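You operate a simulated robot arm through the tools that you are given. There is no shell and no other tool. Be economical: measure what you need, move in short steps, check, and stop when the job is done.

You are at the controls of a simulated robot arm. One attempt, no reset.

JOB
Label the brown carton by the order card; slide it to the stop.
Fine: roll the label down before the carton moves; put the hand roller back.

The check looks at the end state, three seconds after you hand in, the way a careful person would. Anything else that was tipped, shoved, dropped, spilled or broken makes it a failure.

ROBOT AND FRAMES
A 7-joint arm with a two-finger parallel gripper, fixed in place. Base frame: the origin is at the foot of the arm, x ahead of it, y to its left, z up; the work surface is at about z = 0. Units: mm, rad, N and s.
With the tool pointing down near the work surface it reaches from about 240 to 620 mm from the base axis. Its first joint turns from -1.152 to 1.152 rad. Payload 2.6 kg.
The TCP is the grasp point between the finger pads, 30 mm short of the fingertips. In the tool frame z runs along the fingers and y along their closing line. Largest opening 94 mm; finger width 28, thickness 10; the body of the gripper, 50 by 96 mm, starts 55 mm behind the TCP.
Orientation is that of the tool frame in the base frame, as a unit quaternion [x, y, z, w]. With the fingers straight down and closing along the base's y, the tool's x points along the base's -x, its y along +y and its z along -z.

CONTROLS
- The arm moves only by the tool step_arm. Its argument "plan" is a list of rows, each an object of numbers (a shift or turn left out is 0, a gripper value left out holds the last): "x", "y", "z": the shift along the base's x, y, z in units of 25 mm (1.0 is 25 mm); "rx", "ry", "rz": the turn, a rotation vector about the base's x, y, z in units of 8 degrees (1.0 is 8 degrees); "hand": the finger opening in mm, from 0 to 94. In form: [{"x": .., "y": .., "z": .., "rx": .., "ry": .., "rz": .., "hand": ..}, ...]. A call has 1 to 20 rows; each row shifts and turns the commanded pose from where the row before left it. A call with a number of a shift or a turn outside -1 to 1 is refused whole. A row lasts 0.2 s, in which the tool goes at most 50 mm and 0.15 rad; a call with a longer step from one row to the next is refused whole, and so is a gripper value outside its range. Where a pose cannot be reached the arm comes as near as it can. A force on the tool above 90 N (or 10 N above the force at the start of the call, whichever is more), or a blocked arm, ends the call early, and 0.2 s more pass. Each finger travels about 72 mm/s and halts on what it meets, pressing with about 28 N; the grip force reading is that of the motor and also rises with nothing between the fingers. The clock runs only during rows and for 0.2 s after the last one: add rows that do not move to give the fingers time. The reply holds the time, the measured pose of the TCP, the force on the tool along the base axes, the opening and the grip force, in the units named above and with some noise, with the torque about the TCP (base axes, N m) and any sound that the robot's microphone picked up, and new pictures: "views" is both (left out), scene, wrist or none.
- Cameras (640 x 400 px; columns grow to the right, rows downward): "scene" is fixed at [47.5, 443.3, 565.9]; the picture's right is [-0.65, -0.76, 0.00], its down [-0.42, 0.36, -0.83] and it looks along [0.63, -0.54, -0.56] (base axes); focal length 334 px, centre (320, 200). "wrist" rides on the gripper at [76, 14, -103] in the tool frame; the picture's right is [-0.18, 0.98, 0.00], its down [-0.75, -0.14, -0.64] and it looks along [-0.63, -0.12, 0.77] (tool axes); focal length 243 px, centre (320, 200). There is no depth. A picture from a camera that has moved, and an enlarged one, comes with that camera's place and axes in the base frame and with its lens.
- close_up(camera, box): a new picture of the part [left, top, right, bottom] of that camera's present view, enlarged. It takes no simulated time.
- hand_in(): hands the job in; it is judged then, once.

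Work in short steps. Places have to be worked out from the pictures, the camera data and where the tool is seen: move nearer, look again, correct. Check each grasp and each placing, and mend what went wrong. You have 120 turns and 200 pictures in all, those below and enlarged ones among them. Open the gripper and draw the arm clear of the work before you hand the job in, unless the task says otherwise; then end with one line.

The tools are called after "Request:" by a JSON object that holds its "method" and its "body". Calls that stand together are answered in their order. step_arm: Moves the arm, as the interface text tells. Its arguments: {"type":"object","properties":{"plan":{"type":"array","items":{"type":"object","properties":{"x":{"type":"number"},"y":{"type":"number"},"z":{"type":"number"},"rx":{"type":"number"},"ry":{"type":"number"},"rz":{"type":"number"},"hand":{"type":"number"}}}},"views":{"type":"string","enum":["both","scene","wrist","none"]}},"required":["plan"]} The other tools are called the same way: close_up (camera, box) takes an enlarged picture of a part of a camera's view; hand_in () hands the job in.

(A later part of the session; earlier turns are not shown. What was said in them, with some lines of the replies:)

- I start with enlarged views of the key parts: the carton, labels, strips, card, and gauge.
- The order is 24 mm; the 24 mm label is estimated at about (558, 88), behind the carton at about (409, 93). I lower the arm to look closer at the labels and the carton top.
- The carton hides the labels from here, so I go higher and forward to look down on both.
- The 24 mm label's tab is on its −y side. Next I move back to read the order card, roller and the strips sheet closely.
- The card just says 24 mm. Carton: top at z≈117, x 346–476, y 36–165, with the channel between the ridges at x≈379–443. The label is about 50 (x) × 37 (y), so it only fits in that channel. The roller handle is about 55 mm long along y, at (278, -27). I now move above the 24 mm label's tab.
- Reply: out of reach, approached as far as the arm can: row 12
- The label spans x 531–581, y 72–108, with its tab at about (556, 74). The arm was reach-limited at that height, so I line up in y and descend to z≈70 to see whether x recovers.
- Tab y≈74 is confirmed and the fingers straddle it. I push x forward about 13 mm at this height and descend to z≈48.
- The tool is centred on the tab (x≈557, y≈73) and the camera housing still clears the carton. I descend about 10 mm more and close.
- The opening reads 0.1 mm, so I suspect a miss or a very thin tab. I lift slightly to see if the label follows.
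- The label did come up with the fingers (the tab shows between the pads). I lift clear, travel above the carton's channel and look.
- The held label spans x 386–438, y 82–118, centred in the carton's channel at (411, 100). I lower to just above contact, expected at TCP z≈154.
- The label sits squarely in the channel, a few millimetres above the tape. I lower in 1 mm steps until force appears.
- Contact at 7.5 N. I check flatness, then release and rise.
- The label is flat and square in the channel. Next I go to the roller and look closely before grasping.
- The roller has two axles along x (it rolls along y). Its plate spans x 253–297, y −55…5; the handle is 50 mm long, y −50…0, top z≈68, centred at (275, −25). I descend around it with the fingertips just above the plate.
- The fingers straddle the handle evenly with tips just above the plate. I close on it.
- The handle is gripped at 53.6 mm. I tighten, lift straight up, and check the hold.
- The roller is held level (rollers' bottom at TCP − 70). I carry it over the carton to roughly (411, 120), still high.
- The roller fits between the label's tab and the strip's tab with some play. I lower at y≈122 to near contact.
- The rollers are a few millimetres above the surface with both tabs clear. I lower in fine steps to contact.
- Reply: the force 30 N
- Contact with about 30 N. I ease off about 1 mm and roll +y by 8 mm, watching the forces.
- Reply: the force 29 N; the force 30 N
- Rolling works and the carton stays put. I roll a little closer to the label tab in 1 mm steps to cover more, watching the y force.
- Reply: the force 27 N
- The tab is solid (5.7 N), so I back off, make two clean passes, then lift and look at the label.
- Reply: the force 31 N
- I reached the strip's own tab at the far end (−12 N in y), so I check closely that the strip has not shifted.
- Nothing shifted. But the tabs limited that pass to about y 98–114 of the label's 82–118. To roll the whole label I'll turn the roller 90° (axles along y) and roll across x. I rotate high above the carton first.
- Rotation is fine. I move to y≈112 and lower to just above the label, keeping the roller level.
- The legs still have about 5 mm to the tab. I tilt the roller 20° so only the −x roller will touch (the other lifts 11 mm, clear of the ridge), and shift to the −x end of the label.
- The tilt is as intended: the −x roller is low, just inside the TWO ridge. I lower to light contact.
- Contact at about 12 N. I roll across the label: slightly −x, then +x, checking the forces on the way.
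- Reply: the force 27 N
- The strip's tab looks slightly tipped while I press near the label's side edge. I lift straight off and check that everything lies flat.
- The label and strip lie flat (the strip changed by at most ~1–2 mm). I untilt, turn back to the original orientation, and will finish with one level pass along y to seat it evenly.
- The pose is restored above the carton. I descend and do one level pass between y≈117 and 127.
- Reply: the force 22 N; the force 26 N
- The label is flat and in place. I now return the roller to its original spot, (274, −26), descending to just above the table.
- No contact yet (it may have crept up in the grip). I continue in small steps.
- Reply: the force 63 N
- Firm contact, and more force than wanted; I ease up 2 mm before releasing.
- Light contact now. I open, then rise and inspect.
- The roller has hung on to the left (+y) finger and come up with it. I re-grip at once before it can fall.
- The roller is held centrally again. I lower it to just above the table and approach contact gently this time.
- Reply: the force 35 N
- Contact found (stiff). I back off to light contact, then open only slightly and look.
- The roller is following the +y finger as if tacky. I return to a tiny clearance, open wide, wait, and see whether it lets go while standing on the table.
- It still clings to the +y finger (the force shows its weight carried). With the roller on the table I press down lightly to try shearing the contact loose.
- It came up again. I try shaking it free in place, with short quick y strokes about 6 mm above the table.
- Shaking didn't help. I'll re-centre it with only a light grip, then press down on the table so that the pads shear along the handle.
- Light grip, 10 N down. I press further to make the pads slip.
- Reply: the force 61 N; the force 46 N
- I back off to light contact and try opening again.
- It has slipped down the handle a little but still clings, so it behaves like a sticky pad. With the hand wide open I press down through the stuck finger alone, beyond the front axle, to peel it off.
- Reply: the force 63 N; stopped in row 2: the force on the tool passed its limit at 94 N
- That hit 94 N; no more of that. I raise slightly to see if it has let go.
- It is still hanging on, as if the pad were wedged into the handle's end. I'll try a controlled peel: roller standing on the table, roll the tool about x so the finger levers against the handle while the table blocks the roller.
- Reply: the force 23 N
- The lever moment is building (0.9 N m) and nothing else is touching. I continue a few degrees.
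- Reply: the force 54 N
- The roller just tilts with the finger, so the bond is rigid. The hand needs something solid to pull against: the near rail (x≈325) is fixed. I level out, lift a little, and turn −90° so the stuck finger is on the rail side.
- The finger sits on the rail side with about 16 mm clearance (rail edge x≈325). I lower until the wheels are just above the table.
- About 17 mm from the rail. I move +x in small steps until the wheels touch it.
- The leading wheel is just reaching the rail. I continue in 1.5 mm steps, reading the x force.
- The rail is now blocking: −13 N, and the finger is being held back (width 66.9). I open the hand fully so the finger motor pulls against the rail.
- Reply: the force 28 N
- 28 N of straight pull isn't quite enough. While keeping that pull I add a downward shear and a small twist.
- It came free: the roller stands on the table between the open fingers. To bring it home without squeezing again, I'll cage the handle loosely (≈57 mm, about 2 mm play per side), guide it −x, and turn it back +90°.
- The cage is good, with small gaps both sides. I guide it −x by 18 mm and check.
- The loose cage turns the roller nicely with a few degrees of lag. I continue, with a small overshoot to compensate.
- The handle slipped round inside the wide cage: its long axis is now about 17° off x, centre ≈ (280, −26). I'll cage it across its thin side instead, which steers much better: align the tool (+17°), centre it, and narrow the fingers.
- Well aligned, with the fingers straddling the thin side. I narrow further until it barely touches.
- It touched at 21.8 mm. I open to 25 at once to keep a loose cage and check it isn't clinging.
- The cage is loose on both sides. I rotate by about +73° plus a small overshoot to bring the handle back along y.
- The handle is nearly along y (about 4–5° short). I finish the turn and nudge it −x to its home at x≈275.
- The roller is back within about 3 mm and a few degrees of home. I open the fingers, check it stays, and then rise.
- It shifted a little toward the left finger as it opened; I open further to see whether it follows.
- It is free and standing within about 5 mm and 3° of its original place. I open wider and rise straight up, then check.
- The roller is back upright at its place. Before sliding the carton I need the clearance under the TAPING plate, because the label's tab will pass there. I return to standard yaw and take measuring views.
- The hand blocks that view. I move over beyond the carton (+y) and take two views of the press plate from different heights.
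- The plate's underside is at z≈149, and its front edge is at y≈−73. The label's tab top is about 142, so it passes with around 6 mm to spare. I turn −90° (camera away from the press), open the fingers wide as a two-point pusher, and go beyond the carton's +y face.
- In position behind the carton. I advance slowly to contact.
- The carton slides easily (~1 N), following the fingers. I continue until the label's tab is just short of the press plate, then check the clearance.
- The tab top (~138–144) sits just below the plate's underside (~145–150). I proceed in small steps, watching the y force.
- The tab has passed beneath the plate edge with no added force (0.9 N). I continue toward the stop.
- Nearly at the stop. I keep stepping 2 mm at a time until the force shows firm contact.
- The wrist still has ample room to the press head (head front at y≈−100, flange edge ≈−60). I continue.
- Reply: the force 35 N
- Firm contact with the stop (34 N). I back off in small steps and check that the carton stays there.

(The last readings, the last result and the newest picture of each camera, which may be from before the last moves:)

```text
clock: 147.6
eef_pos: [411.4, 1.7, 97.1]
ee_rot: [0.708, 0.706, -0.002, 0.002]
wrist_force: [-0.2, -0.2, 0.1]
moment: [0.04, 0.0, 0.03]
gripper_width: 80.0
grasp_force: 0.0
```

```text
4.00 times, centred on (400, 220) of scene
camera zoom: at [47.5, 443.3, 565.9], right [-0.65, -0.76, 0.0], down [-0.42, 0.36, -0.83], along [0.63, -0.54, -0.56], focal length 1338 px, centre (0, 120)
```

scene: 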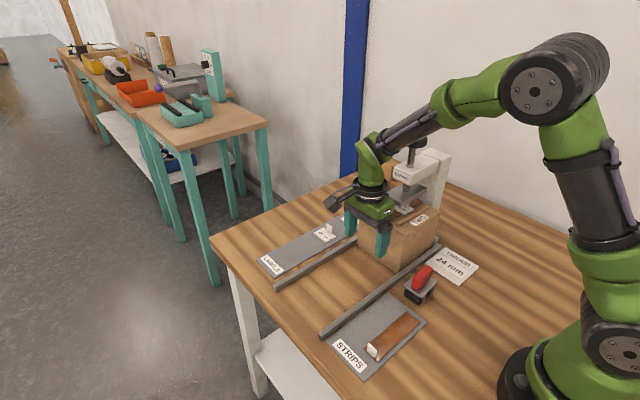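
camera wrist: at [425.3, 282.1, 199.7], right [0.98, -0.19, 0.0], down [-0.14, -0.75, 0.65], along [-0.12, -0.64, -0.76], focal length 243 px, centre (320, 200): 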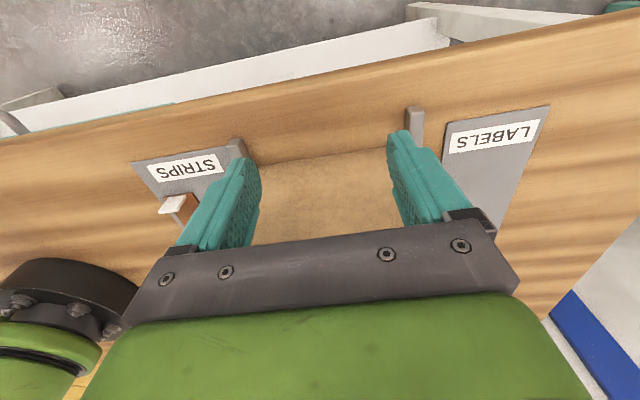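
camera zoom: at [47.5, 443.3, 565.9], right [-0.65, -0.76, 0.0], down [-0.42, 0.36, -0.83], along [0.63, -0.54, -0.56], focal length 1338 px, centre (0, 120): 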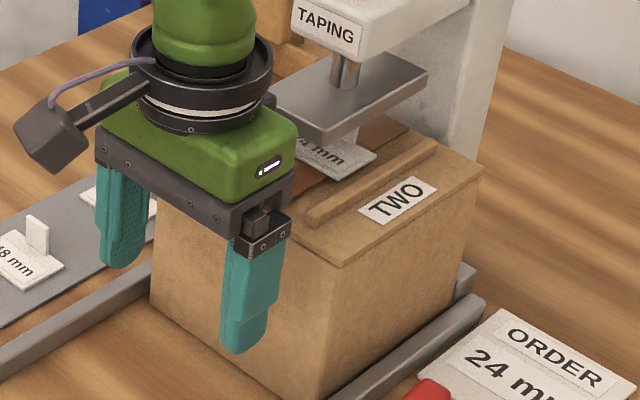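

The carton stays at the stop. I retreat further in +y, rise, and move the arm well clear for a final look.

Request:
{"method": "step_arm", "body": {"plan": [{"y": 1}, {"y": 1}, {"y": 1}, {"y": 1}, {"y": 1, "z": 1}, {"z": 1, "y": 0.5}, {"z": 1}, {"z": 1}, {"z": 1}, {"z": 1}, {"z": 1}, {"z": 1}, {"z": 1, "hand": 94}, {"z": 1}, {}], "views": "both"}}

Request:
{"method": "close_up", "body": {"camera": "scene", "box": [330, 170, 470, 300]}}

Request:
{"method": "close_up", "body": {"camera": "scene", "box": [360, 180, 440, 240]}}

```text
clock: 150.8
eef_pos: [411.5, 140.8, 348.3]
ee_rot: [0.708, 0.707, -0.003, 0.002]
wrist_force: [0.4, 0.3, 0.9]
moment: [0.01, -0.02, -0.01]
gripper_width: 94.0
grasp_force: 0.0
camera wrist: at [425.8, 218.7, 450.6], right [0.98, -0.19, 0.0], down [-0.14, -0.75, 0.65], along [-0.12, -0.64, -0.76], focal length 243 px, centre (320, 200)
```

scene: 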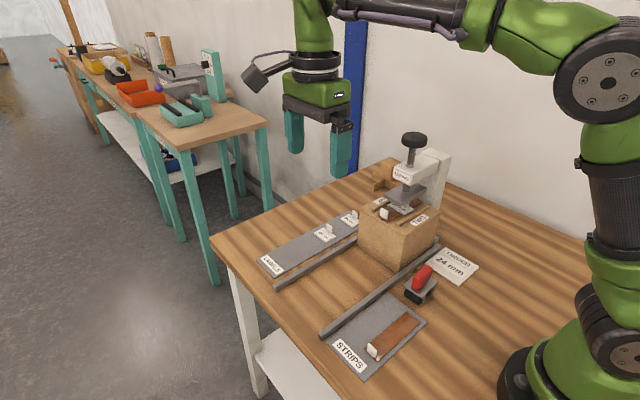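
wrist: 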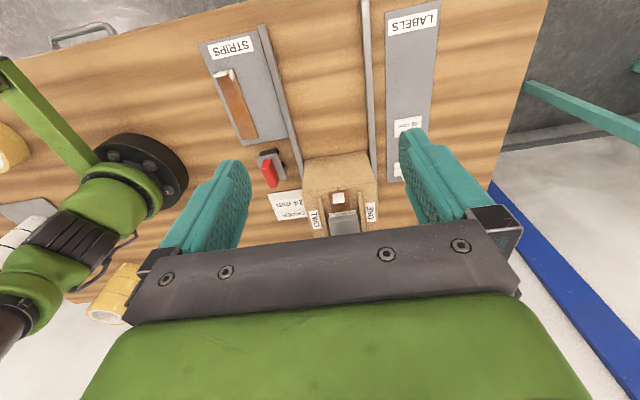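

```text
3.08 times, centred on (400, 235) of scene
camera zoom: at [47.5, 443.3, 565.9], right [-0.65, -0.76, 0.0], down [-0.42, 0.36, -0.83], along [0.63, -0.54, -0.56], focal length 1029 px, centre (74, 92)
```

zoom: 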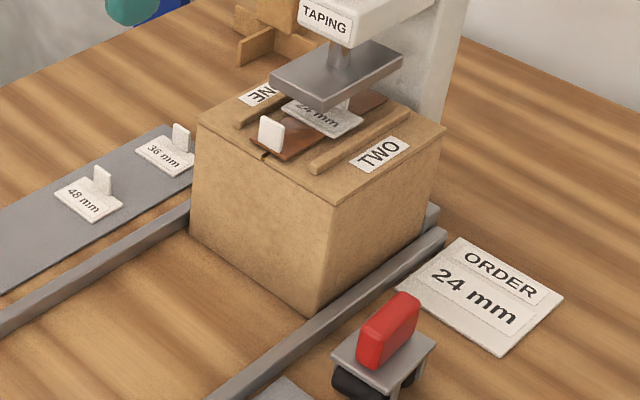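

```text
6.67 times, centred on (400, 210) of scene
camera zoom: at [47.5, 443.3, 565.9], right [-0.65, -0.76, 0.0], down [-0.42, 0.36, -0.83], along [0.63, -0.54, -0.56], focal length 2230 px, centre (-213, 133)
```

zoom: 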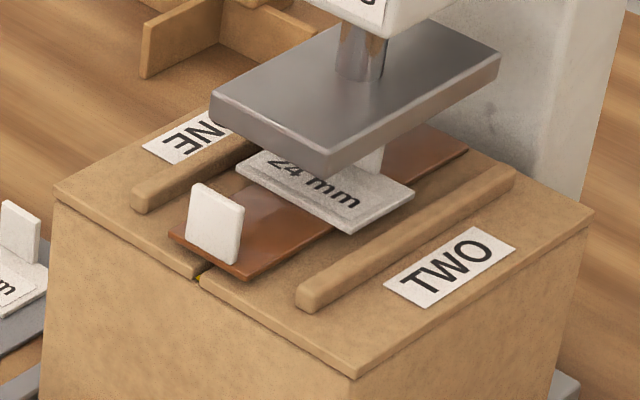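

Final view: the 24 mm label lies flat in the channel, the carton is against the stop, and the roller stands at its place. The other labels and the strip are undisturbed, and the arm is clear with the hand open. I hand in.

Request:
{"method": "hand_in", "body": {}}

```text
The job is handed in.
```

The 24 mm label is on the carton and was rolled before the carton moved; the strip next to the label tab could not be fully reached. The carton is against the stop. The roller clung to a finger on release and had to be pulled free against the rail, but is back upright within about 5 mm and 3° of its place.
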